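You operate a simulated robot arm through the tools that you are given. There is no shell and no other tool. Be economical: measure what you need, move in short steps, check, and stop when the job is done.

You run a simulated two-armed robot. Do the job below in one go: nothing can be reset, and whatever is moved stays where it is left.

JOB
Take the green fuse and leave it on top of the blue surge block. Put the cream fuse on top of the orange roll. Fetch the orange element and set it on top of the cream surge block. Take the teal element and put it on top of the teal reel. Take the grey adapter and put it on the top of the carton with the teal sticker. Press the test key two times. Put the packet labelled "sling" from the workbench top on top of the white drier and the packet marked "wipes" on the packing bench. Put the pack labelled "shims" from the green mat on the top of the turntable and the pack that says "plugs" on the high shelf. Put the teal surge block on the workbench top away on the ledge under the breaker board. Take the cream reel on the workbench top and put it away on the top of the test bench. Open the keyboard drawer. Do these in any order. Set down upright: orange element, teal element, grey adapter, packet, teal surge block.

Only the result counts: the job must be done as asked and must still hold three seconds after the hand-in. Knocking over, shifting, dropping, spilling or breaking anything else fails it.

ROBOT AND FRAMES
Two 6-joint arms with two-finger grippers on one trunk, on a base that drives. Base frame: it is fixed to the floor where the robot stands at the start and does not move with it; the origin is under the middle of the robot, x ahead of it, y to its left, z up. Readings come in m, rad, newtons and seconds.
The left shoulder is at the start at [0.03, 0.178, 1.038], the right one opposite. With the tool pointing down near the work surface each hand reaches from about 0.52 to 0.82 m from the robot's upright axis, wherever it stands, measured 20 degrees to its own side. Places, roughly: bead pack, blue pack, brown pack, grey pack [-1.25, -0.5, 1]; beige packet, cream packet, pink packet [-1.25, -0.75, 1]; blue surge block [0.5, 1, 0.75]; cream fuse [0.5, 0, 0.75]; cream reel (5x5x5 cm) [-1.6, -0.8, 0.9]; cream surge block [0.5, 1.25, 0.75]; green fuse [0.5, -0.25, 0.75]; grey adapter [-0.75, -0.5, 1]; high shelf (17x22 cm) [0.58, 1.82, 1.72]; keyboard drawer [-5.4, 2.6, 1.2]; ledge under the breaker board (33x17 cm) [0.5, 1.08, 0.8]; orange element (4x4x5 cm) [-0.3, -0.5, 0.9]; orange roll (6x6x3 cm) [-0.7, -0.8, 0.9]; packing bench [-1.2, 2, 0.8]; teal element (4x4x5 cm) [-0.3, -0.5, 0.9]; teal reel (5x5x5 cm) [0, -0.5, 0.9]; teal surge block [-1.25, -0.5, 1]; test key [-0.4, -0.6, 0.9]; top of the carton with the teal sticker [-4, 2.9, 1.5]; top of the test bench [-0.3, -0.7, 0.9]; top of the turntable [-1.2, 2.6, 0.8]; white drier [-1.5, -0.5, 1]. Payload 2.54 kg a hand.
The tool frame of a hand sits at the grasp point between the pads (the TCP): z along the fingers, y along the line on which they close. The tips reach 0.03 m beyond it. The gripper opens to 0.116 m. The gripper's body begins 0.095 m behind the TCP.
Orientation is that of the tool frame in the base frame, as [roll, pitch, yaw] about the fixed x, y, z axes, in that order (R = Rz(yaw) Ry(pitch) Rx(roll)). With the fingers straight down and closing along the base's y, the tool's x points along the base's -x, its y along +y and its z along -z.

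CONTROLS
- The arms move only by the tool nudge_tool. It takes "left_commands", "right_commands" or both (then of equal length, played together; a hand with none holds still); each is a list of rows, each a list of 7 numbers: the shift along the base's x, y, z in m, then the turn, a rotation vector about the base's x, y, z in rad, then the finger opening in m, from 0 to 0.116. In form: [[tx, ty, tz, rx, ry, rz, jaw], ...]. A call has 1 to 8 rows; each row shifts and turns the commanded pose from where the row before left it. A row lasts 0.2 s, in which the tool goes at most 0.05 m and 0.15 rad; a call with a longer step from one row to the next is refused whole, and so is a gripper value outside its range. Where a pose cannot be reached the arm comes as near as it can. A force on the tool above 40 N (or 10 N above the force at the start of the call, whichever is more), or a blocked arm, ends the call early, and 0.2 s more pass. Each finger travels about 0.153 m/s and halts on what it meets, pressing with about 35 N; the grip force reading is that of the motor and also rises with nothing between the fingers. The clock runs only during rows and for 0.2 s after the last one: add rows that do not move to give the fingers time. It gives the time, the measured TCP pose, the force on the tool (base axes), the opening and the grip force at its end, in the units of the frame above (readings bear some noise), with the torque about the TCP (base axes, N m) and any sound that the robot's microphone picked up.
- Cameras (640 x 400 px; columns grow to the right, rows downward): "scene" is now at [-0.0124, -0.0621, 1.7451]; the picture's right is [-0.95, -0.31, 0.00], its down [-0.27, 0.84, -0.47] and it looks along [0.14, -0.44, -0.89] (base axes); focal length 250 px, centre (320, 200). "left" rides on the left gripper at [0.069, 0.015, -0.122] in its tool frame; the picture's right is [-0.21, 0.98, 0.00], its down [-0.83, -0.18, -0.53] and it looks along [-0.52, -0.11, 0.85] (tool axes); focal length 251 px, centre (320, 200). "right" rides on the right gripper at [0.069, -0.015, -0.122] in its tool frame; the picture's right is [0.21, 0.98, 0.00], its down [-0.83, 0.18, -0.53] and it looks along [-0.52, 0.11, 0.85] (tool axes); focal length 251 px, centre (320, 200). There is no depth. A picture from a camera that has moved, and an enlarged one, comes with that camera's place and axes in the base frame and with its lens.
- get_image(camera): a new picture of that camera. No time passes.
- lift_body(by): slides the trunk up (or, below 0, down) by that many m; the arms and the scene camera ride with it, the base frame stays. It gives what a move gives, with no picture.
- base_move(legs): drives the robot by 1 to 6 legs, each [ahead, left, turn to the left] in m, m and rad, along the robot's own axes; the way and the turn of a leg run together, so that a leg with both is an arc; at most 1.5 m and 3.142 rad a leg. The arms and the cameras ride along, it lands a little off, and it stops where it bumps. It gives what a move gives.
- turn_head(pan, tilt): turns the head with the scene camera to pan (to the left, within 2.496 rad either way) and tilt (down, from -0.506 to 1.204), counted from straight ahead of the robot. It gives what a move gives.
- close_up(camera, box): a new picture of the part [left, top, right, bottom] of that camera's present view, enlarged. No time passes.
- finish_job(): hands the job in; it is judged then, once.

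Work in short steps. Places have to be worked out from the pictures, the camera data and where the tool is seen: move nearer, look again, correct. Check each grasp and each placing, and mend what went wrong. You have 567 turns and 370 pictures in all, those below and enlarged ones among them. Open the grippers and draw the arms clear of the work before you hand the job in, unless the task says otherwise; then end with one line.

The tools are called after "Request:" by a JSON object that holds its "op" and its "data". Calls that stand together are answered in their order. nudge_tool: Moves the arms, as the interface text tells. Its arguments: {"type":"object","properties":{"left_commands":{"type":"array","items":{"type":"array","items":{"type":"number"}}},"right_commands":{"type":"array","items":{"type":"array","items":{"type":"number"}}}},"required":[]} The other tools are called the same way: lift_body (by) slides the trunk up or down; base_move (legs) drives the base; turn_head (pan, tilt) turns the head that bears the scene camera; get_image (camera) takes a picture; close_up (camera, box) takes an enlarged picture of a part of a camera's view; finish_job () hands the job in.

At the start:

```text
clock: 0.0
left_ee_pos: [0.4231, -0.0769, 1.1932]
left_orientation: [3.141, 0.0, 3.141]
left_force: [0.1, -0.1, -0.2]
left_ft_torque: [-0.01, -0.02, 0.01]
left_grip_width: 0.116
left_gripper_force: 0.1
right_ee_pos: [0.363, -0.4448, 1.1966]
right_orientation: [3.141, 0.0, -3.141]
right_force: [-0.4, 0.6, 0.1]
right_ft_torque: [0.0, 0.01, -0.02]
right_grip_width: 0.1161
right_gripper_force: 0.0
trunk travel left (down, up): [-0.25, 0.29]
robot x, y, heading: [0.0028, 0.0026, -0.0]
head pan, tilt: [-1.26, 1.087]
```

scene: 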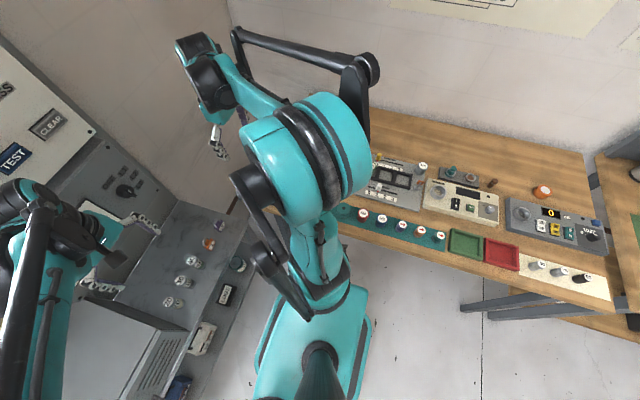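
right: 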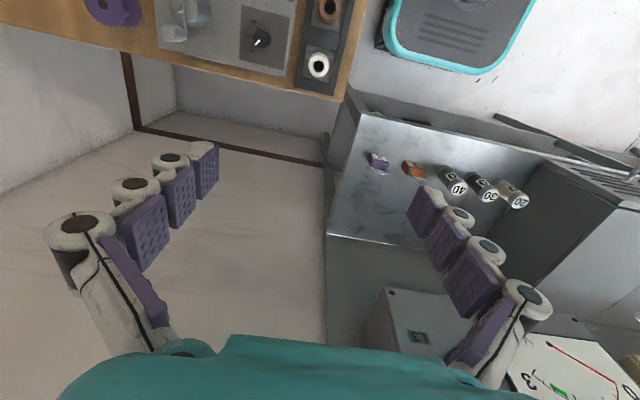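
left: 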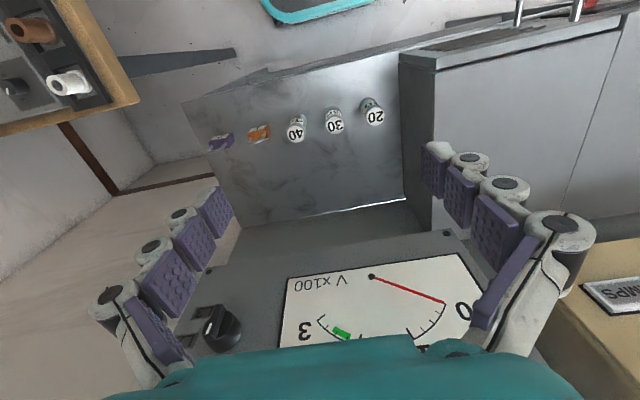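

I start by surveying the room with the head camera.

Request:
{"op": "turn_head", "data": {"pan": 0.0, "tilt": 0.6}}

Request:
{"op": "get_image", "data": {"camera": "scene"}}

Request:
{"op": "turn_head", "data": {"pan": 1.2, "tilt": 0.6}}

Request:
{"op": "get_image", "data": {"camera": "scene"}}

Request:
{"op": "turn_head", "data": {"pan": 2.4, "tilt": 0.5}}

Request:
{"op": "get_image", "data": {"camera": "scene"}}

Request:
{"op": "turn_head", "data": {"pan": -2.3, "tilt": 0.6}}

Request:
{"op": "get_image", "data": {"camera": "scene"}}

```text
clock: 1.4
left_ee_pos: [0.4228, -0.0769, 1.1942]
left_orientation: [3.141, -0.001, 3.141]
left_force: [-0.4, 0.2, -0.5]
left_ft_torque: [-0.03, 0.0, -0.01]
left_grip_width: 0.1161
left_gripper_force: 0.0
right_ee_pos: [0.3623, -0.445, 1.196]
right_orientation: [-3.14, 0.001, -3.141]
right_force: [-0.1, 0.5, 0.3]
right_ft_torque: [0.03, 0.02, -0.01]
right_grip_width: 0.1158
right_gripper_force: 0.0
trunk travel left (down, up): [-0.25, 0.29]
robot x, y, heading: [0.0023, 0.0017, 0.001]
head pan, tilt: [0.0, 0.6]
```

```text
366 pictures are left
camera scene: at [0.0565, -0.0012, 1.7829], right [0.0, -1.0, 0.0], down [-0.57, 0.0, -0.82], along [0.82, 0.0, -0.57], focal length 250 px, centre (320, 200)
```

scene: 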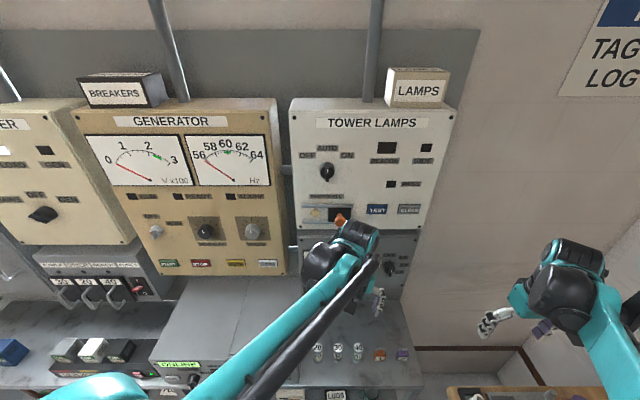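

```text
clock: 2.8
left_ee_pos: [0.4226, -0.0769, 1.1941]
left_orientation: [-3.141, 0.001, -3.141]
left_force: [1.0, -0.9, -0.2]
left_ft_torque: [0.01, 0.02, -0.02]
left_grip_width: 0.1163
left_gripper_force: 0.0
right_ee_pos: [0.3626, -0.4446, 1.1969]
right_orientation: [-3.141, -0.001, 3.141]
right_force: [0.4, 0.8, 0.0]
right_ft_torque: [-0.02, -0.02, 0.02]
right_grip_width: 0.1161
right_gripper_force: 0.1
trunk travel left (down, up): [-0.25, 0.29]
robot x, y, heading: [-0.0018, 0.0037, 0.0]
head pan, tilt: [1.201, 0.6]
```

```text
365 pictures are left
camera scene: at [0.0002, 0.0812, 1.7829], right [0.93, -0.36, 0.0], down [-0.2, -0.53, -0.83], along [0.3, 0.77, -0.56], focal length 250 px, centre (320, 200)
```

scene: 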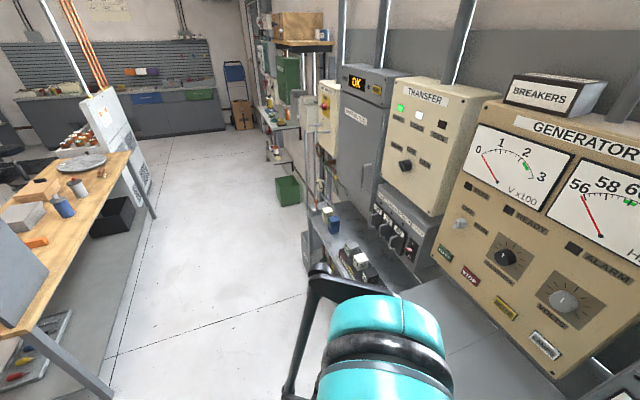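

```text
clock: 4.2
left_ee_pos: [0.4229, -0.0771, 1.1945]
left_orientation: [-3.141, -0.002, -3.141]
left_force: [-0.6, -0.4, 0.8]
left_ft_torque: [-0.05, 0.03, 0.01]
left_grip_width: 0.116
left_gripper_force: 0.0
right_ee_pos: [0.3643, -0.4443, 1.1967]
right_orientation: [3.141, -0.001, -3.14]
right_force: [0.5, -0.4, 0.2]
right_ft_torque: [0.01, 0.01, -0.04]
right_grip_width: 0.1161
right_gripper_force: 0.0
trunk travel left (down, up): [-0.25, 0.29]
robot x, y, heading: [-0.0011, 0.0005, 0.001]
head pan, tilt: [2.4, 0.499]
```

```text
364 pictures are left
camera scene: at [-0.0989, 0.0604, 1.792], right [0.68, 0.74, 0.0], down [0.35, -0.32, -0.88], along [-0.65, 0.59, -0.48], focal length 250 px, centre (320, 200)
```

scene: 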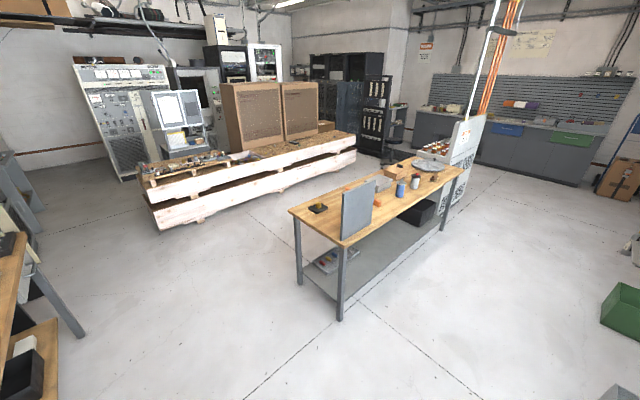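

```text
clock: 8.0
left_ee_pos: [0.4215, -0.0759, 1.1934]
left_orientation: [3.142, 0.0, -3.141]
left_force: [0.7, 0.1, -0.5]
left_ft_torque: [0.01, -0.01, 0.0]
left_grip_width: 0.1159
left_gripper_force: 0.0
right_ee_pos: [0.363, -0.4449, 1.1972]
right_orientation: [3.141, 0.001, -3.141]
right_force: [-0.2, 0.6, 0.5]
right_ft_torque: [-0.01, -0.03, 0.0]
right_grip_width: 0.1157
right_gripper_force: 0.0
trunk travel left (down, up): [-0.25, 0.29]
robot x, y, heading: [-0.0014, 0.0021, -0.005]
head pan, tilt: [-2.3, 0.6]
```

```text
363 pictures are left
camera scene: at [-0.0908, -0.0671, 1.7829], right [-0.75, 0.67, 0.0], down [0.38, 0.42, -0.83], along [-0.55, -0.62, -0.56], focal length 250 px, centre (320, 200)
```

scene: 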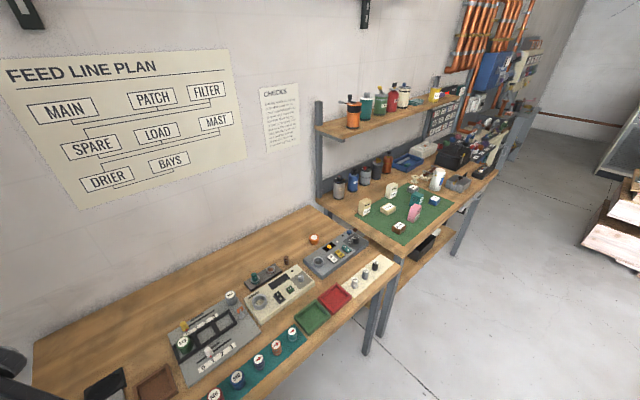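

The room has notices that may matter; I zoom on them and on the workbenches.

Request:
{"op": "close_up", "data": {"camera": "scene", "box": [240, 70, 320, 170]}}

Request:
{"op": "close_up", "data": {"camera": "scene", "box": [320, 60, 540, 260]}}

Request:
{"op": "close_up", "data": {"camera": "scene", "box": [150, 220, 400, 400]}}

Request:
{"op": "turn_head", "data": {"pan": -0.7, "tilt": 0.1}}

Request:
{"op": "get_image", "data": {"camera": "scene"}}

```text
4.00 times, centred on (280, 120) of scene
camera zoom: at [-0.0908, -0.0671, 1.7829], right [-0.75, 0.67, 0.0], down [0.38, 0.42, -0.83], along [-0.55, -0.62, -0.56], focal length 1000 px, centre (480, 520)
```

zoom: 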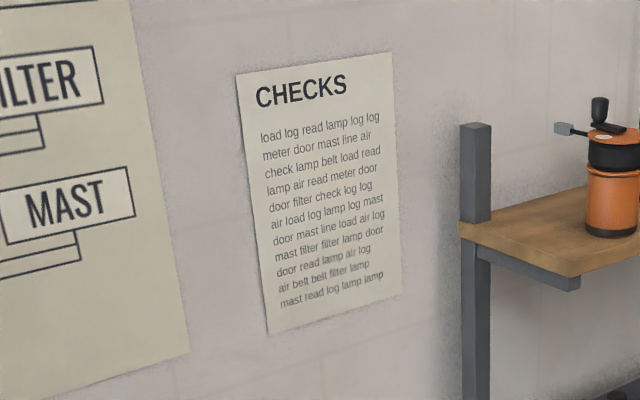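

```text
2.00 times, centred on (430, 160) of scene
camera zoom: at [-0.0908, -0.0671, 1.7829], right [-0.75, 0.67, 0.0], down [0.38, 0.42, -0.83], along [-0.55, -0.62, -0.56], focal length 500 px, centre (100, 280)
```

zoom: 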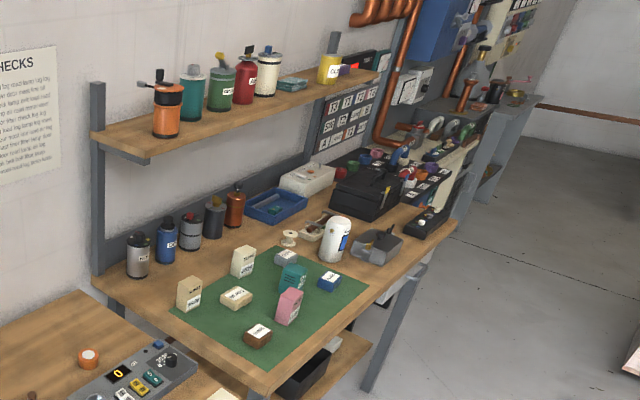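

```text
2.22 times, centred on (275, 310) of scene
camera zoom: at [-0.0908, -0.0671, 1.7829], right [-0.75, 0.67, 0.0], down [0.38, 0.42, -0.83], along [-0.55, -0.62, -0.56], focal length 556 px, centre (420, -44)
```

zoom: 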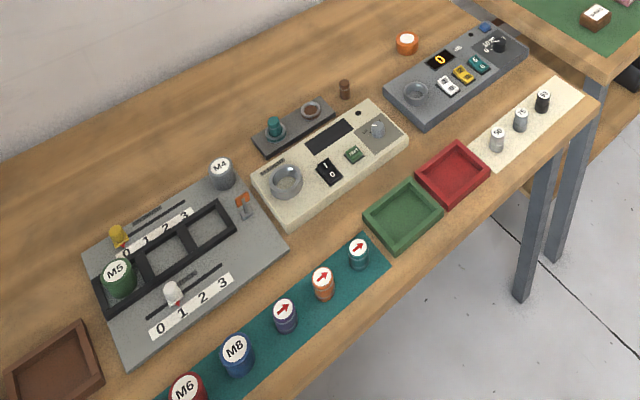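

```text
clock: 9.6
left_ee_pos: [0.4233, -0.077, 1.1943]
left_orientation: [3.14, -0.001, -3.141]
left_force: [1.3, 0.5, 0.0]
left_ft_torque: [-0.04, 0.0, 0.03]
left_grip_width: 0.1159
left_gripper_force: 0.1
right_ee_pos: [0.3622, -0.4434, 1.1971]
right_orientation: [3.141, -0.001, -3.141]
right_force: [0.2, -0.8, 0.2]
right_ft_torque: [0.0, -0.05, 0.0]
right_grip_width: 0.1158
right_gripper_force: 0.2
trunk travel left (down, up): [-0.25, 0.29]
robot x, y, heading: [0.0016, 0.0011, -0.005]
head pan, tilt: [-0.7, 0.099]
```

```text
359 pictures are left
camera scene: at [0.0385, -0.0605, 1.8291], right [-0.64, -0.76, 0.0], down [-0.08, 0.06, -0.99], along [0.76, -0.64, -0.1], focal length 250 px, centre (320, 200)
```

scene: 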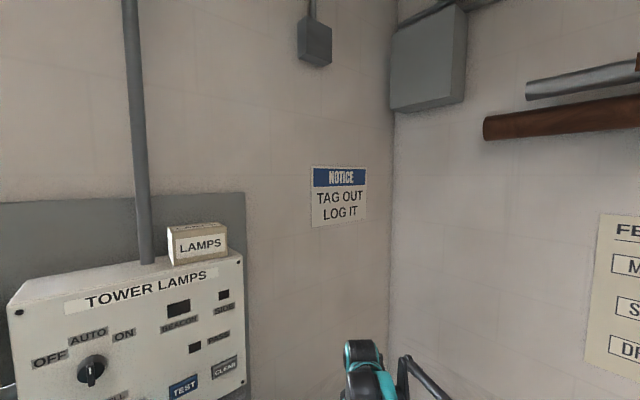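

The posters are only decoration. Next I look at the front console area closely.

Request:
{"op": "turn_head", "data": {"pan": 0.75, "tilt": 0.8}}

Request:
{"op": "get_image", "data": {"camera": "scene"}}

Request:
{"op": "close_up", "data": {"camera": "left", "box": [180, 70, 400, 210]}}

Request:
{"op": "turn_head", "data": {"pan": -1.8, "tilt": 0.9}}

Request:
{"op": "get_image", "data": {"camera": "scene"}}

```text
clock: 11.2
left_ee_pos: [0.4244, -0.0757, 1.1944]
left_orientation: [3.141, 0.0, 3.14]
left_force: [0.0, 0.5, -0.6]
left_ft_torque: [-0.02, -0.01, 0.0]
left_grip_width: 0.1162
left_gripper_force: 0.1
right_ee_pos: [0.3621, -0.4454, 1.1962]
right_orientation: [-3.14, 0.001, 3.141]
right_force: [0.4, 0.4, -0.4]
right_ft_torque: [0.01, 0.0, 0.02]
right_grip_width: 0.116
right_gripper_force: 0.0
trunk travel left (down, up): [-0.25, 0.29]
robot x, y, heading: [-0.002, 0.0012, 0.007]
head pan, tilt: [0.75, 0.799]
```

```text
358 pictures are left
camera scene: at [0.0272, 0.0538, 1.7661], right [0.68, -0.73, 0.0], down [-0.52, -0.49, -0.7], along [0.51, 0.48, -0.72], focal length 250 px, centre (320, 200)
```

scene: 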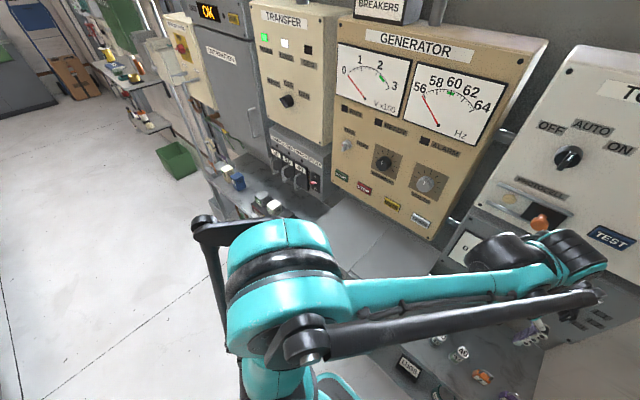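

```text
2.86 times, centred on (290, 140) of left
camera zoom: at [0.3543, -0.0605, 1.3168], right [0.21, 0.98, 0.0], down [0.83, -0.18, 0.53], along [0.52, -0.11, -0.85], focal length 718 px, centre (406, 371)
```

zoom: 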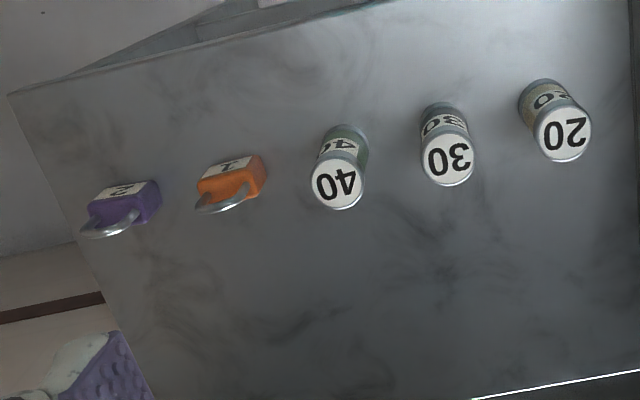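

```text
clock: 13.5
left_ee_pos: [0.4216, -0.0757, 1.1935]
left_orientation: [-3.141, -0.001, 3.141]
left_force: [0.7, 0.4, -0.8]
left_ft_torque: [-0.04, -0.04, 0.01]
left_grip_width: 0.1161
left_gripper_force: 0.1
right_ee_pos: [0.3629, -0.4454, 1.1979]
right_orientation: [-3.14, 0.0, -3.141]
right_force: [-0.5, -0.9, 0.6]
right_ft_torque: [0.0, 0.02, -0.03]
right_grip_width: 0.116
right_gripper_force: 0.2
trunk travel left (down, up): [-0.25, 0.29]
robot x, y, heading: [0.0021, -0.0021, 0.001]
head pan, tilt: [-1.799, 0.901]
```

```text
356 pictures are left
camera scene: at [-0.049, -0.0747, 1.7581], right [-0.97, 0.23, 0.0], down [0.18, 0.76, -0.62], along [-0.14, -0.6, -0.78], focal length 250 px, centre (320, 200)
```

scene: 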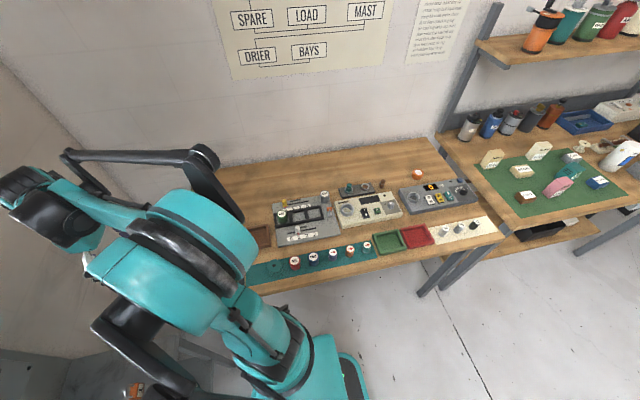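

The cylinders 40/30/20 look like the fuses (40 greenish near y≈-0.14, 20 creamish near y≈0.02). I lower the left hand above "20" and the right hand toward "40" for a closer look.

Request:
{"op": "nudge_tool", "data": {"left_commands": [[0.014, 0.019, -0.03, 0, 0, 0, 0.08], [0.014, 0.019, -0.03, 0, 0, 0, 0.08], [0.014, 0.019, -0.03, 0, 0, 0, 0.08], [0.014, 0.019, -0.03, 0, 0, 0, 0.08], [0.014, 0.019, -0.03, 0, 0, 0, 0.08], [0, 0, 0, 0, 0, 0, 0.08]]}}

Request:
{"op": "get_image", "data": {"camera": "left"}}

```text
clock: 14.9
left_ee_pos: [0.4912, 0.0187, 1.0434]
left_orientation: [-3.141, -0.001, -3.141]
left_force: [0.3, -0.3, 0.3]
left_ft_torque: [0.04, -0.01, 0.0]
left_grip_width: 0.0801
left_gripper_force: 0.1
right_ee_pos: [0.3616, -0.4442, 1.1956]
right_orientation: [-3.141, 0.0, -3.141]
right_force: [-0.3, 0.3, 0.1]
right_ft_torque: [0.02, 0.0, -0.01]
right_grip_width: 0.116
right_gripper_force: 0.1
trunk travel left (down, up): [-0.25, 0.29]
robot x, y, heading: [-0.0006, -0.0014, -0.003]
head pan, tilt: [-1.799, 0.901]
```

```text
355 pictures are left
camera left: at [0.4227, 0.0353, 1.1672], right [0.21, 0.98, 0.0], down [0.83, -0.18, 0.53], along [0.52, -0.11, -0.85], focal length 251 px, centre (320, 200)
```

left: 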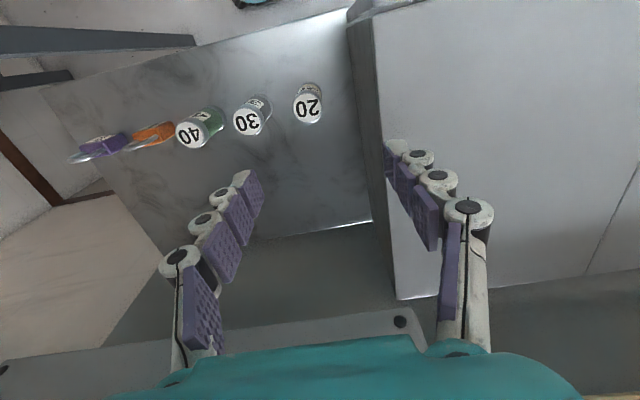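

Fuse 20 top is near (0.474, 0.010, 0.87) with a box at y>0.07 up to z≈0.98, so I turn the left tool 90° to close along x, camera away from the box.

Request:
{"op": "nudge_tool", "data": {"left_commands": [[-0.003, -0.002, 0, 0, 0, 0.15, 0.08], [-0.003, -0.002, 0, 0, 0, 0.15, 0.08], [-0.003, -0.002, 0, 0, 0, 0.15, 0.08], [-0.003, -0.002, 0, 0, 0, 0.15, 0.08], [-0.003, 0, 0, 0, 0, 0.15, 0.08], [-0.002, 0, 0, 0, 0, 0.15, 0.08], [0, 0, 0, 0, 0, 0.15, 0.08], [0, 0, 0, 0, 0, 0.15, 0.08]]}}

Request:
{"op": "nudge_tool", "data": {"left_commands": [[0, 0, 0, 0, 0, 0.15, 0.08], [0, 0, -0.01, 0, 0, 0.15, 0.08], [0, 0, -0.01, 0, 0, 0.07, 0.08], [0, 0, 0, 0, 0, 0, 0.08]]}}

Request:
{"op": "get_image", "data": {"camera": "left"}}

```text
clock: 16.7
left_ee_pos: [0.4766, 0.0106, 1.0438]
left_orientation: [3.141, 0.0, -1.94]
left_force: [0.0, -0.8, -0.1]
left_ft_torque: [-0.01, -0.01, 0.02]
left_grip_width: 0.0802
left_gripper_force: 0.0
right_ee_pos: [0.3632, -0.4436, 1.1968]
right_orientation: [-3.14, -0.001, -3.14]
right_force: [0.7, 0.4, 0.1]
right_ft_torque: [-0.01, 0.0, 0.02]
right_grip_width: 0.116
right_gripper_force: 0.1
trunk travel left (down, up): [-0.25, 0.29]
robot x, y, heading: [-0.0023, 0.0044, -0.002]
head pan, tilt: [-1.799, 0.901]
```

```text
clock: 17.7
left_ee_pos: [0.4764, 0.0107, 1.0244]
left_orientation: [3.142, -0.001, -1.571]
left_force: [-1.0, -0.1, 1.0]
left_ft_torque: [0.0, -0.02, 0.01]
left_grip_width: 0.0801
left_gripper_force: 0.0
right_ee_pos: [0.3618, -0.4459, 1.1958]
right_orientation: [-3.141, -0.001, -3.142]
right_force: [-0.2, -0.3, -0.2]
right_ft_torque: [-0.01, -0.01, 0.0]
right_grip_width: 0.1162
right_gripper_force: 0.0
trunk travel left (down, up): [-0.25, 0.29]
robot x, y, heading: [-0.0008, 0.001, 0.003]
head pan, tilt: [-1.799, 0.901]
```

```text
354 pictures are left
camera left: at [0.4621, -0.058, 1.1469], right [-0.98, 0.21, 0.0], down [0.18, 0.83, 0.53], along [0.11, 0.52, -0.85], focal length 251 px, centre (320, 200)
```

left: 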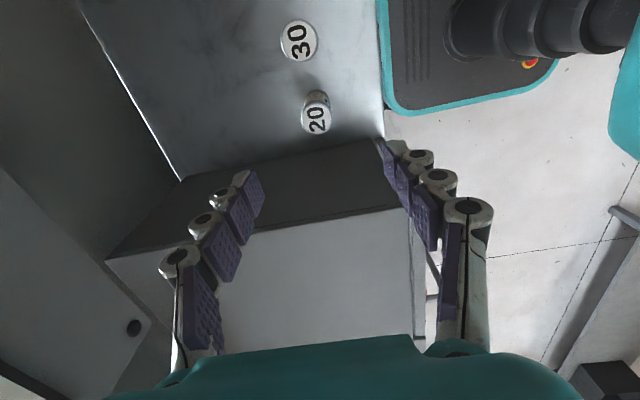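

Fuse 20 sits at about (0.480, 0.008). I lower straight over it and look before closing.

Request:
{"op": "nudge_tool", "data": {"left_commands": [[0.003, -0.002, -0.045, 0, 0, 0, 0.08], [0, 0, -0.045, 0, 0, 0, 0.08], [0, 0, -0.04, 0, 0, 0, 0.08], [0, 0, -0.02, 0, 0, 0, 0.08], [0, 0, 0, 0, 0, 0, 0.08]]}}

Request:
{"op": "get_image", "data": {"camera": "left"}}

```text
clock: 18.9
left_ee_pos: [0.4795, 0.0067, 0.8735]
left_orientation: [3.141, 0.0, -1.571]
left_force: [-0.2, 0.4, -0.5]
left_ft_torque: [0.05, 0.03, 0.02]
left_grip_width: 0.0799
left_gripper_force: 0.0
right_ee_pos: [0.3625, -0.4448, 1.1964]
right_orientation: [3.141, 0.0, -3.14]
right_force: [0.2, -0.2, 0.7]
right_ft_torque: [0.0, -0.02, -0.01]
right_grip_width: 0.1158
right_gripper_force: 0.0
trunk travel left (down, up): [-0.25, 0.29]
robot x, y, heading: [-0.002, 0.0042, 0.001]
head pan, tilt: [-1.799, 0.901]
```

```text
353 pictures are left
camera left: at [0.465, -0.062, 0.9965], right [-0.98, 0.22, 0.0], down [0.18, 0.83, 0.53], along [0.12, 0.52, -0.85], focal length 251 px, centre (320, 200)
```

left: 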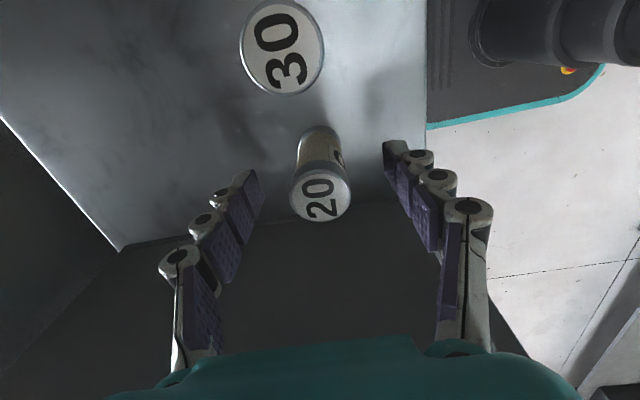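

Fuse top at z≈0.875, table near 0.80. I lower 3 cm and close.

Request:
{"op": "nudge_tool", "data": {"left_commands": [[0, 0, -0.03, 0, 0, 0, 0.08], [0, 0, 0, 0, 0, 0, 0.0], [0, 0, 0, 0, 0, 0, 0.0], [0, 0, 0, 0, 0, 0, 0.0]]}}

Request:
{"op": "get_image", "data": {"camera": "left"}}

```text
clock: 19.9
left_ee_pos: [0.479, 0.0057, 0.8433]
left_orientation: [3.141, 0.0, -1.572]
left_force: [0.0, 0.1, 0.0]
left_ft_torque: [-0.02, -0.03, -0.01]
left_grip_width: 0.0321
left_gripper_force: 34.8
right_ee_pos: [0.363, -0.4457, 1.1966]
right_orientation: [3.141, 0.001, 3.141]
right_force: [-0.1, 0.4, -0.5]
right_ft_torque: [-0.01, -0.01, -0.03]
right_grip_width: 0.1157
right_gripper_force: 0.1
trunk travel left (down, up): [-0.25, 0.29]
robot x, y, heading: [-0.0034, 0.0013, 0.0]
head pan, tilt: [-1.799, 0.901]
```

```text
352 pictures are left
camera left: at [0.4638, -0.0622, 0.9664], right [-0.98, 0.22, 0.0], down [0.18, 0.83, 0.53], along [0.12, 0.52, -0.85], focal length 251 px, centre (320, 200)
```

left: 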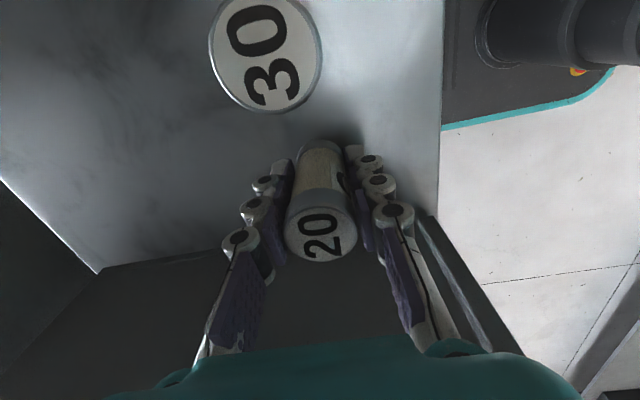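

Cream fuse 20 is gripped (0.032 m). I lift it well clear and then move the right hand over fuse 40.

Request:
{"op": "nudge_tool", "data": {"left_commands": [[0, 0, 0.045, 0, 0, 0, 0.0], [0, 0, 0.045, 0, 0, 0, 0.0], [0, 0, 0.045, 0, 0, 0, 0.0], [0, 0, 0.045, 0, 0, 0, 0.0], [0, 0.03, 0.035, 0, 0, 0, 0.0], [-0.01, 0.04, 0.025, 0, 0, 0, 0.0], [-0.01, 0.04, 0.025, 0, 0, 0, 0.0], [0, 0.045, 0, 0, 0, 0, 0.0]], "right_commands": [[0, 0, 0, 0, 0, 0, 0.08], [0, 0, 0, 0, 0, 0, 0.08], [0, 0, 0, 0, 0, 0, 0.08], [0.02, 0.045, 0, 0, 0, 0, 0.08], [0.02, 0.045, 0, 0, 0, 0, 0.08], [0.02, 0.045, 0, 0, 0, 0, 0.08], [0.02, 0.045, 0, 0, 0, 0, 0.08], [0.02, 0.045, 0, 0, 0, 0, 0.08]]}}

Request:
{"op": "nudge_tool", "data": {"right_commands": [[0, 0.01, -0.045, 0, 0, 0, 0.08], [0, 0.03, -0.035, 0, 0, 0, 0.08], [0, 0.03, -0.035, 0, 0, 0, 0.08], [0, 0, -0.045, 0, 0, 0, 0.08], [0, 0, 0, 0, 0, 0, 0.08]]}}

Request:
{"op": "get_image", "data": {"camera": "right"}}

Request:
{"op": "get_image", "data": {"camera": "left"}}

```text
clock: 21.7
left_ee_pos: [0.4596, 0.1676, 1.109]
left_orientation: [3.141, -0.002, -1.572]
left_force: [0.1, 0.3, -2.0]
left_ft_torque: [-0.08, 0.02, 0.01]
left_grip_width: 0.0323
left_gripper_force: 34.9
right_ee_pos: [0.4629, -0.2171, 1.1969]
right_orientation: [-3.139, -0.001, 3.14]
right_force: [0.5, 0.2, 0.1]
right_ft_torque: [-0.05, 0.01, -0.02]
right_grip_width: 0.0802
right_gripper_force: 0.0
trunk travel left (down, up): [-0.25, 0.29]
robot x, y, heading: [0.0009, 0.0014, 0.005]
head pan, tilt: [-1.799, 0.901]
```

```text
clock: 22.9
left_ee_pos: [0.4575, 0.165, 1.1098]
left_orientation: [-3.142, 0.0, -1.574]
left_force: [0.0, -0.3, -0.9]
left_ft_torque: [-0.05, -0.05, -0.04]
left_grip_width: 0.0321
left_gripper_force: 35.4
right_ee_pos: [0.4624, -0.1484, 1.0375]
right_orientation: [-3.142, 0.0, 3.142]
right_force: [-1.1, -0.3, -0.6]
right_ft_torque: [-0.01, -0.04, -0.01]
right_grip_width: 0.0802
right_gripper_force: 0.1
trunk travel left (down, up): [-0.25, 0.29]
robot x, y, heading: [-0.0027, 0.0037, -0.004]
head pan, tilt: [-1.799, 0.901]
```

```text
351 pictures are left
camera right: at [0.3929, -0.1638, 1.1587], right [-0.21, 0.98, 0.0], down [0.83, 0.18, 0.53], along [0.52, 0.11, -0.85], focal length 251 px, centre (320, 200)
```

right: 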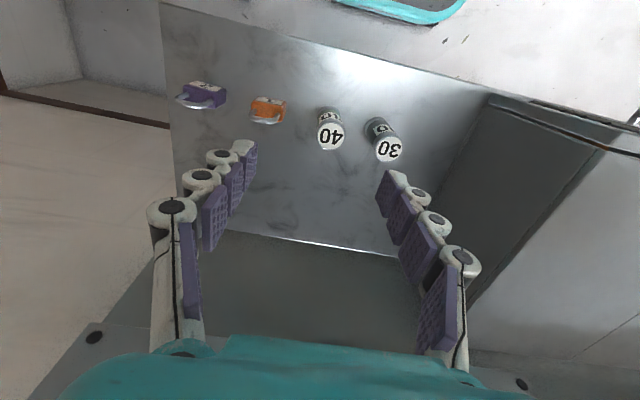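

```text
350 pictures are left
camera left: at [0.4431, 0.0973, 1.2319], right [-0.98, 0.22, 0.0], down [0.18, 0.83, 0.53], along [0.12, 0.52, -0.85], focal length 251 px, centre (320, 200)
```

left: 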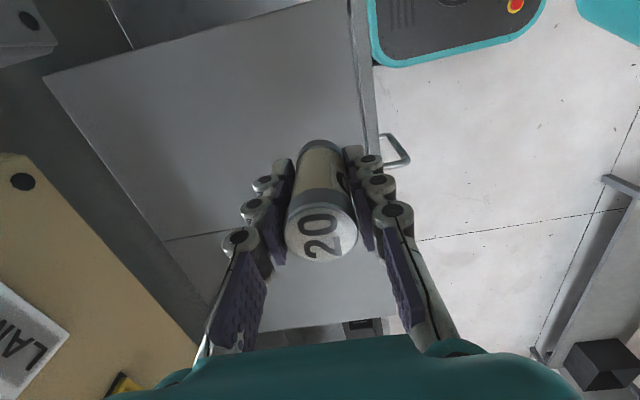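

Fuse 40 at about (0.478, -0.133), neighbours 7 cm off; I narrow to 0.056 and descend partly, then check.

Request:
{"op": "nudge_tool", "data": {"right_commands": [[0.0156, 0.0155, -0.04, 0, 0, 0, 0.056], [0, 0, -0.045, 0, 0, 0, 0.056], [0, 0, -0.04, 0, 0, 0, 0.056], [0, 0, -0.03, 0, 0, 0, 0.056], [0, 0, 0, 0, 0, 0, 0.056]]}}

Request:
{"op": "get_image", "data": {"camera": "right"}}

```text
clock: 24.1
left_ee_pos: [0.4597, 0.166, 1.108]
left_orientation: [3.139, 0.0, -1.572]
left_force: [0.2, -0.1, -0.3]
left_ft_torque: [0.0, -0.02, 0.02]
left_grip_width: 0.0323
left_gripper_force: 35.4
right_ee_pos: [0.4774, -0.1343, 0.8802]
right_orientation: [-3.141, 0.0, -3.14]
right_force: [0.5, -0.4, -0.2]
right_ft_torque: [0.04, 0.02, 0.02]
right_grip_width: 0.0561
right_gripper_force: 0.1
trunk travel left (down, up): [-0.25, 0.29]
robot x, y, heading: [0.001, -0.0017, -0.0]
head pan, tilt: [-1.799, 0.901]
```

```text
349 pictures are left
camera right: at [0.4086, -0.1494, 1.0024], right [-0.21, 0.98, 0.0], down [0.83, 0.18, 0.53], along [0.52, 0.11, -0.85], focal length 251 px, centre (320, 200)
```

right: 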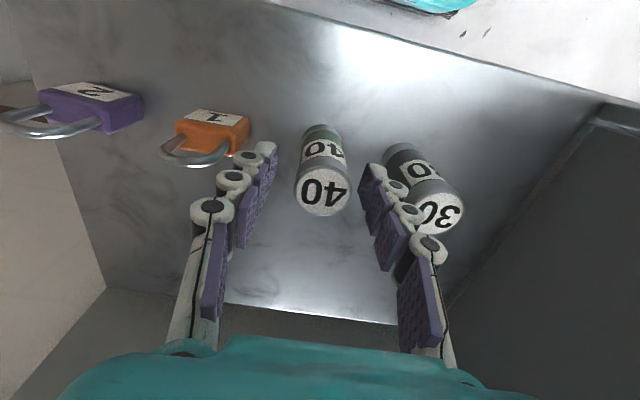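

Aligned; I lower and close on fuse 40.

Request:
{"op": "nudge_tool", "data": {"right_commands": [[0.003, 0.001, -0.037, 0, 0, 0, 0.056], [0, 0, 0, 0, 0, 0, 0.0], [0, 0, 0, 0, 0, 0, 0.0], [0, 0, 0.04, 0, 0, 0, 0.0], [0, 0, 0.045, 0, 0, 0, 0.0], [0, 0, 0.045, 0, 0, 0, 0.0], [0, 0, 0.045, 0, 0, 0, 0.0], [0, 0, 0.045, 0, 0, 0, 0.0]]}}

Request:
{"op": "get_image", "data": {"camera": "right"}}

```text
clock: 25.9
left_ee_pos: [0.4579, 0.1658, 1.1089]
left_orientation: [3.141, -0.001, -1.572]
left_force: [-0.6, 0.0, 0.1]
left_ft_torque: [0.02, -0.01, -0.06]
left_grip_width: 0.0317
left_gripper_force: 35.2
right_ee_pos: [0.4862, -0.1311, 1.0703]
right_orientation: [-3.14, 0.001, -3.141]
right_force: [-0.9, -0.8, -0.7]
right_ft_torque: [0.02, -0.05, 0.0]
right_grip_width: 0.0324
right_gripper_force: 34.5
right hand out of reach, approached as far as the arm can: row 1
trunk travel left (down, up): [-0.25, 0.29]
robot x, y, heading: [0.0021, 0.003, 0.009]
head pan, tilt: [-1.799, 0.901]
```

```text
348 pictures are left
camera right: at [0.4178, -0.1455, 1.1908], right [-0.21, 0.98, 0.0], down [0.83, 0.18, 0.53], along [0.52, 0.11, -0.85], focal length 251 px, centre (320, 200)
```

right: 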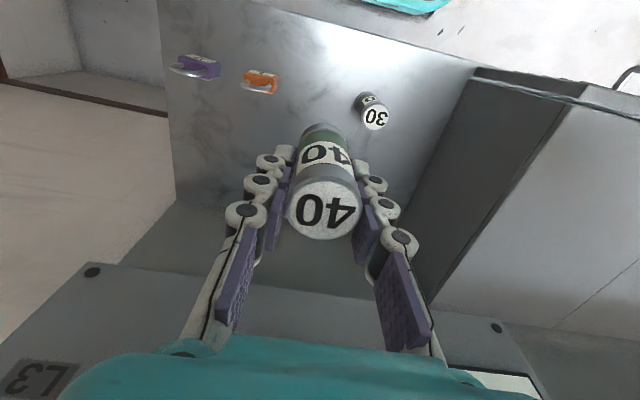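

Green fuse 40 held. I retract and raise both hands before driving left toward the surge blocks, and look there with the head.

Request:
{"op": "nudge_tool", "data": {"left_commands": [[-0.02, 0, 0.03, 0, 0, 0, 0.0], [-0.02, 0, 0.03, 0, 0, 0, 0.0], [-0.02, 0, 0.03, 0, 0, 0, 0.0], [0, 0, 0.02, 0, 0, 0, 0.0]], "right_commands": [[-0.02, -0.02, 0.03, 0, 0, 0, 0.0], [-0.03, -0.02, 0.03, 0, 0, 0, 0.0], [-0.03, -0.02, 0.03, 0, 0, 0, 0.0], [-0.02, 0, 0.03, 0, 0, 0, 0.0]]}}

Request:
{"op": "turn_head", "data": {"pan": 1.1, "tilt": 0.75}}

Request:
{"op": "get_image", "data": {"camera": "scene"}}

```text
clock: 26.9
left_ee_pos: [0.3976, 0.1652, 1.218]
left_orientation: [3.141, -0.001, -1.573]
left_force: [0.0, 0.2, -0.6]
left_ft_torque: [-0.04, -0.03, 0.03]
left_grip_width: 0.0322
left_gripper_force: 35.0
right_ee_pos: [0.3884, -0.1914, 1.1895]
right_orientation: [3.141, 0.0, 3.141]
right_force: [0.3, -0.2, -0.8]
right_ft_torque: [-0.01, 0.0, 0.01]
right_grip_width: 0.033
right_gripper_force: 34.9
trunk travel left (down, up): [-0.25, 0.29]
robot x, y, heading: [-0.0008, -0.0011, 0.006]
head pan, tilt: [-1.799, 0.901]
```

```text
clock: 29.4
left_ee_pos: [0.3991, 0.1636, 1.2168]
left_orientation: [-3.142, 0.001, -1.573]
left_force: [0.2, -0.1, -0.6]
left_ft_torque: [-0.03, -0.03, -0.02]
left_grip_width: 0.0319
left_gripper_force: 34.7
right_ee_pos: [0.3901, -0.1924, 1.1891]
right_orientation: [3.141, 0.001, 3.14]
right_force: [0.0, 0.5, -1.4]
right_ft_torque: [-0.01, -0.01, 0.0]
right_grip_width: 0.0326
right_gripper_force: 34.9
trunk travel left (down, up): [-0.25, 0.29]
robot x, y, heading: [0.002, 0.0002, 0.005]
head pan, tilt: [1.1, 0.75]
```

```text
347 pictures are left
camera scene: at [0.0059, 0.0728, 1.77], right [0.89, -0.45, 0.0], down [-0.31, -0.61, -0.73], along [0.33, 0.65, -0.68], focal length 250 px, centre (320, 200)
```

scene: 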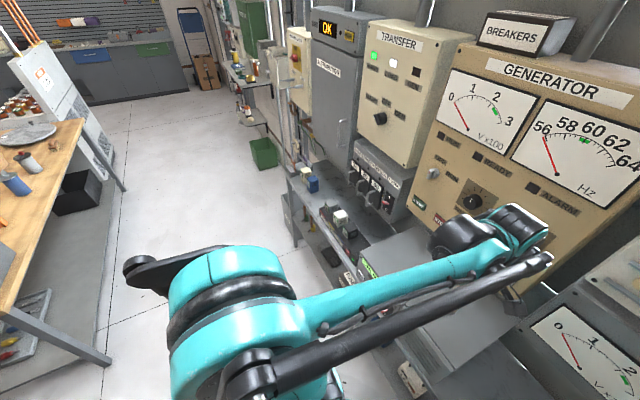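

Path is clear along the front; I drive left 0.85 m and look again.

Request:
{"op": "base_move", "data": {"legs": [[-0.05, 0.85, 0]]}}

Request:
{"op": "turn_head", "data": {"pan": 0.3, "tilt": 0.85}}

Request:
{"op": "get_image", "data": {"camera": "scene"}}

Request:
{"op": "get_image", "data": {"camera": "right"}}

```text
clock: 34.0
left_ee_pos: [0.351, 1.0152, 1.2177]
left_orientation: [-3.141, 0.0, -1.575]
left_force: [-0.7, 0.5, -1.6]
left_ft_torque: [0.01, 0.02, 0.0]
left_grip_width: 0.0322
left_gripper_force: 34.4
right_ee_pos: [0.3412, 0.6569, 1.1888]
right_orientation: [3.141, -0.003, 3.14]
right_force: [0.4, 0.0, -1.1]
right_ft_torque: [-0.03, 0.0, 0.02]
right_grip_width: 0.0323
right_gripper_force: 34.6
trunk travel left (down, up): [-0.25, 0.29]
robot x, y, heading: [-0.0462, 0.8546, -0.0]
head pan, tilt: [1.1, 0.75]
```

```text
clock: 35.1
left_ee_pos: [0.3509, 1.0145, 1.2171]
left_orientation: [3.141, 0.001, -1.575]
left_force: [0.7, 0.2, -0.7]
left_ft_torque: [-0.02, -0.02, 0.0]
left_grip_width: 0.0323
left_gripper_force: 35.1
right_ee_pos: [0.3401, 0.6599, 1.1895]
right_orientation: [3.141, -0.001, 3.141]
right_force: [-0.7, -0.4, -1.3]
right_ft_torque: [-0.02, -0.03, 0.01]
right_grip_width: 0.0324
right_gripper_force: 34.5
trunk travel left (down, up): [-0.25, 0.29]
robot x, y, heading: [-0.0524, 0.8522, -0.001]
head pan, tilt: [0.3, 0.85]
```

```text
346 pictures are left
camera scene: at [-0.0051, 0.8735, 1.762], right [0.29, -0.96, 0.0], down [-0.72, -0.22, -0.66], along [0.63, 0.19, -0.75], focal length 250 px, centre (320, 200)
```

scene: 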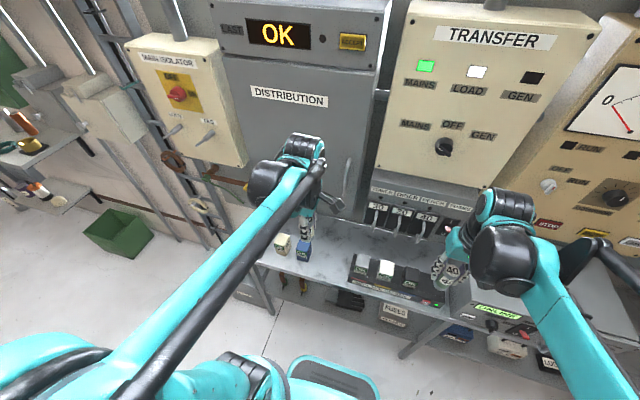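

```text
345 pictures are left
camera right: at [0.2718, 0.6436, 1.3099], right [-0.21, 0.98, 0.0], down [0.83, 0.18, 0.53], along [0.52, 0.11, -0.85], focal length 251 px, centre (320, 200)
```

right: 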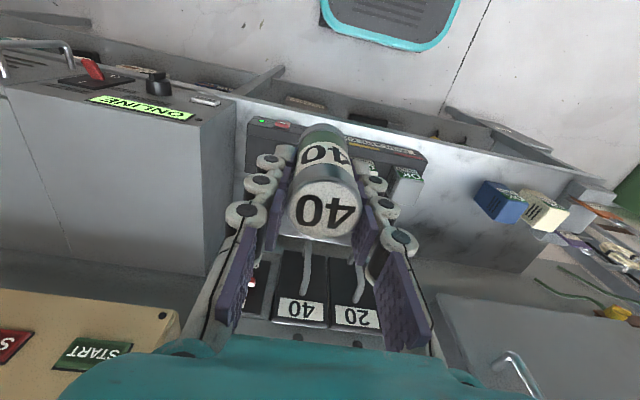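

The blue and cream surge blocks show up; I zoom in.

Request:
{"op": "close_up", "data": {"camera": "scene", "box": [240, 180, 480, 330]}}

Request:
{"op": "close_up", "data": {"camera": "right", "box": [380, 120, 640, 280]}}

```text
2.67 times, centred on (360, 255) of scene
camera zoom: at [-0.0051, 0.8735, 1.762], right [0.29, -0.96, 0.0], down [-0.72, -0.22, -0.66], along [0.63, 0.19, -0.75], focal length 667 px, centre (213, 53)
```

zoom: 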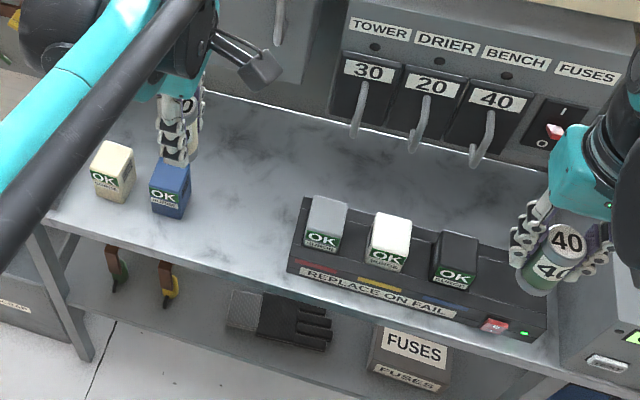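

```text
2.46 times, centred on (510, 200) of right
camera zoom: at [0.2718, 0.6436, 1.3099], right [-0.21, 0.98, 0.0], down [0.83, 0.18, 0.53], along [0.52, 0.11, -0.85], focal length 619 px, centre (-148, 200)
```

zoom: 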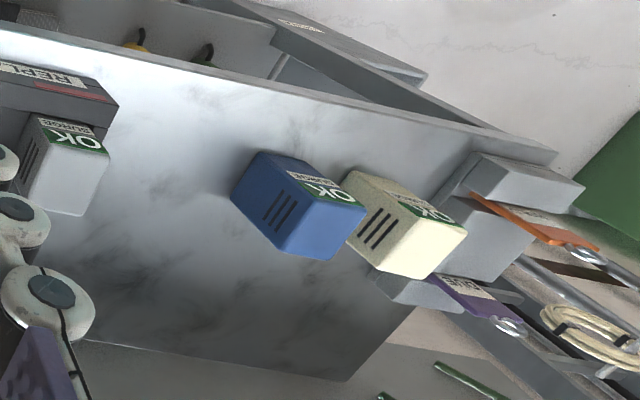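

Blue block is around y≈1.0 and free-standing next to the cream one. I drive left another 0.3 m to use the right hand on it.

Request:
{"op": "base_move", "data": {"legs": [[0, 0.3, 0]]}}

Request:
{"op": "get_image", "data": {"camera": "right"}}

Request:
{"op": "turn_head", "data": {"pan": -0.1, "tilt": 0.95}}

Request:
{"op": "get_image", "data": {"camera": "scene"}}

```text
clock: 37.1
left_ee_pos: [0.3518, 1.3179, 1.2174]
left_orientation: [3.141, 0.0, -1.575]
left_force: [-0.2, 0.7, -0.9]
left_ft_torque: [-0.06, 0.01, -0.01]
left_grip_width: 0.0323
left_gripper_force: 35.4
right_ee_pos: [0.3422, 0.9606, 1.1884]
right_orientation: [3.141, 0.0, 3.14]
right_force: [-0.2, 1.0, -1.1]
right_ft_torque: [0.02, 0.0, -0.03]
right_grip_width: 0.0323
right_gripper_force: 35.4
trunk travel left (down, up): [-0.25, 0.29]
robot x, y, heading: [-0.0452, 1.1541, -0.002]
head pan, tilt: [0.3, 0.85]
```

```text
342 pictures are left
camera right: at [0.2725, 0.9468, 1.31], right [-0.21, 0.98, 0.0], down [0.83, 0.18, 0.53], along [0.52, 0.11, -0.85], focal length 251 px, centre (320, 200)
```

right: 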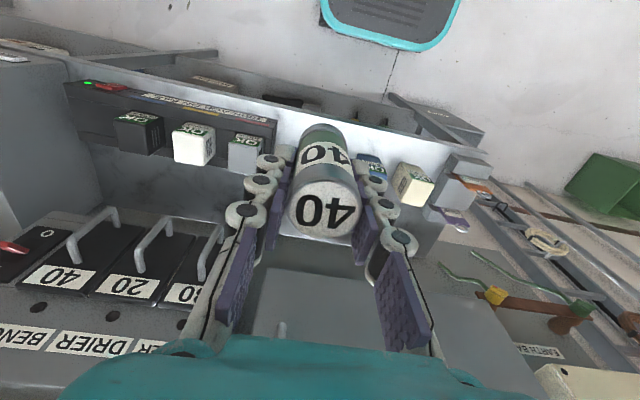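

```text
clock: 38.0
left_ee_pos: [0.3507, 1.3176, 1.2169]
left_orientation: [-3.141, 0.0, -1.576]
left_force: [-0.5, 0.7, -2.1]
left_ft_torque: [0.01, 0.02, 0.0]
left_grip_width: 0.032
left_gripper_force: 35.1
right_ee_pos: [0.342, 0.9599, 1.1892]
right_orientation: [-3.141, -0.001, 3.139]
right_force: [-0.3, 0.3, -1.2]
right_ft_torque: [0.0, -0.02, 0.03]
right_grip_width: 0.0326
right_gripper_force: 35.5
trunk travel left (down, up): [-0.25, 0.29]
robot x, y, heading: [-0.0469, 1.1559, -0.006]
head pan, tilt: [-0.099, 0.949]
```

```text
341 pictures are left
camera scene: at [-0.0067, 1.1453, 1.7545], right [-0.1, -0.99, 0.0], down [-0.81, 0.08, -0.58], along [0.58, -0.06, -0.81], focal length 250 px, centre (320, 200)
```

scene: 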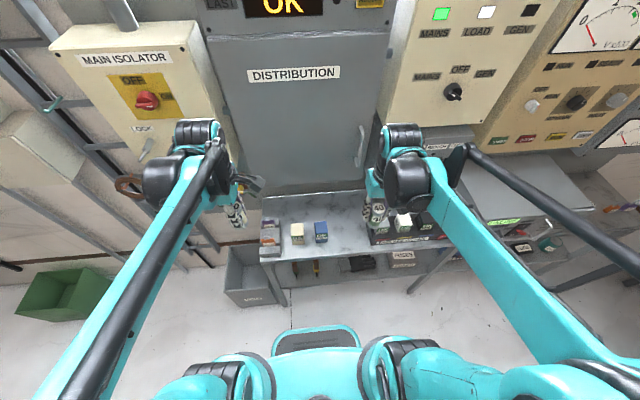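

Triangulating: blue block ≈(0.50,1.09), cream ≈(0.50,1.186). I bring the right hand lower with the block to its side for a close view.

Request:
{"op": "nudge_tool", "data": {"right_commands": [[0.02, 0.01, -0.03, 0, 0, 0, 0.0], [0.02, 0.01, -0.03, 0, 0, 0, 0.0], [0.02, 0.01, -0.03, 0, 0, 0, 0.0], [0.02, 0, -0.03, 0, 0, 0, 0.0], [0.0, 0, 0, 0, 0, 0, 0.0]]}}

Request:
{"op": "get_image", "data": {"camera": "right"}}

Request:
{"op": "close_up", "data": {"camera": "scene", "box": [240, 180, 440, 300]}}

```text
clock: 39.2
left_ee_pos: [0.3499, 1.3178, 1.2188]
left_orientation: [-3.141, -0.002, -1.574]
left_force: [-0.3, 0.4, -0.4]
left_ft_torque: [-0.01, -0.01, -0.01]
left_grip_width: 0.0322
left_gripper_force: 35.0
right_ee_pos: [0.4206, 0.9921, 1.0704]
right_orientation: [-3.141, 0.001, 3.14]
right_force: [0.2, 0.2, -0.2]
right_ft_torque: [-0.01, -0.05, 0.0]
right_grip_width: 0.0323
right_gripper_force: 35.4
trunk travel left (down, up): [-0.25, 0.29]
robot x, y, heading: [-0.0487, 1.1564, -0.004]
head pan, tilt: [-0.099, 0.949]
```

```text
340 pictures are left
camera right: at [0.3525, 0.9772, 1.1911], right [-0.21, 0.98, 0.0], down [0.83, 0.18, 0.53], along [0.52, 0.11, -0.85], focal length 251 px, centre (320, 200)
```

right: 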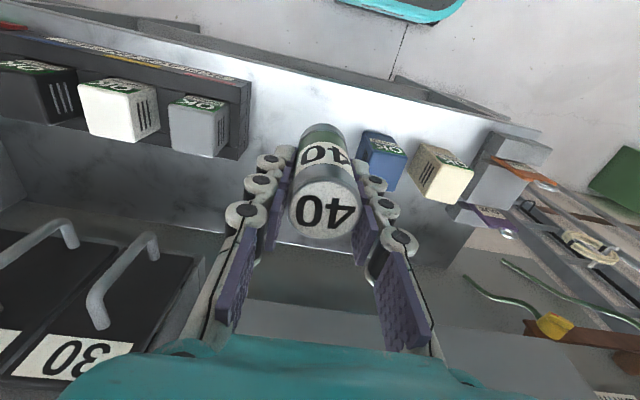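

```text
3.20 times, centred on (340, 240) of scene
camera zoom: at [-0.0083, 1.1456, 1.7546], right [-0.1, -0.99, 0.0], down [-0.81, 0.08, -0.58], along [0.58, -0.06, -0.81], focal length 800 px, centre (256, 72)
```

zoom: 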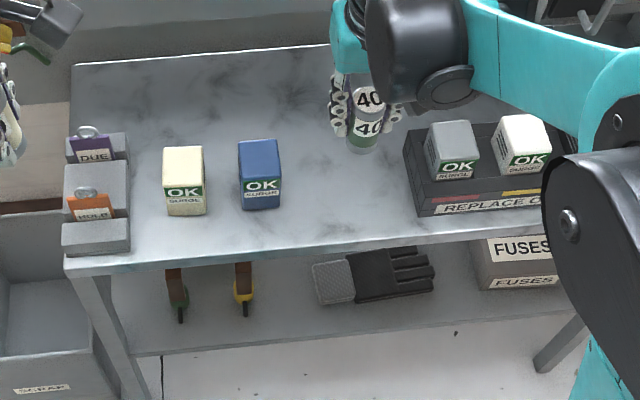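

Blue block top ≈(0.487,1.089,0.875), 5 cm wide. I move the fuse above it at z≈1.0 and check from the scene camera.

Request:
{"op": "nudge_tool", "data": {"right_commands": [[0.02, 0.032, -0.01, 0, 0, 0, 0.0], [0.022, 0.032, -0.015, 0, 0, 0, 0.0], [0.025, 0.032, -0.025, 0, 0, 0, 0.0], [0.0, 0, -0.02, 0, 0, 0, 0.0], [0.0, 0, 0, 0, 0, 0, 0.0]]}}

Request:
{"op": "close_up", "data": {"camera": "scene", "box": [240, 180, 440, 300]}}

Request:
{"op": "get_image", "data": {"camera": "right"}}

```text
clock: 40.4
left_ee_pos: [0.3524, 1.318, 1.2166]
left_orientation: [3.142, 0.0, -1.575]
left_force: [-0.7, 0.7, -1.2]
left_ft_torque: [-0.03, 0.0, -0.01]
left_grip_width: 0.032
left_gripper_force: 35.3
right_ee_pos: [0.4901, 1.0871, 0.9994]
right_orientation: [3.141, 0.0, 3.138]
right_force: [-0.3, 0.5, -0.9]
right_ft_torque: [0.01, 0.0, 0.04]
right_grip_width: 0.0324
right_gripper_force: 35.1
trunk travel left (down, up): [-0.25, 0.29]
robot x, y, heading: [-0.047, 1.1506, -0.003]
head pan, tilt: [-0.099, 0.949]
```

```text
3.20 times, centred on (340, 240) of scene
camera zoom: at [-0.0064, 1.146, 1.7545], right [-0.1, -0.99, 0.0], down [-0.81, 0.08, -0.58], along [0.58, -0.06, -0.81], focal length 800 px, centre (256, 72)
```

zoom: 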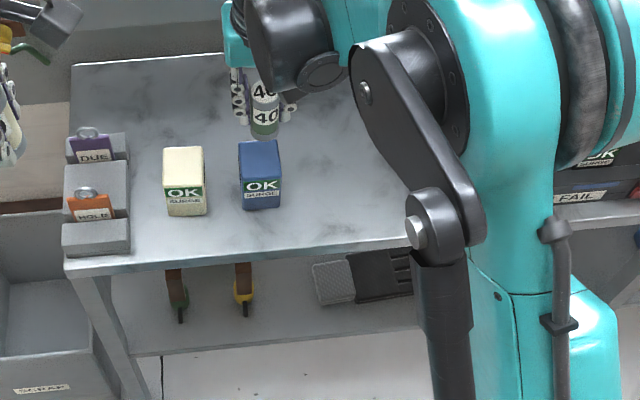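

```text
337 pictures are left
camera right: at [0.4211, 1.0725, 1.1205], right [-0.21, 0.98, 0.0], down [0.83, 0.18, 0.53], along [0.52, 0.11, -0.85], focal length 251 px, centre (320, 200)
```

right: 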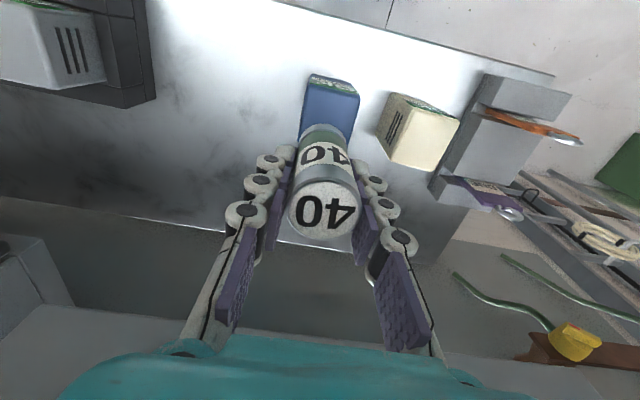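

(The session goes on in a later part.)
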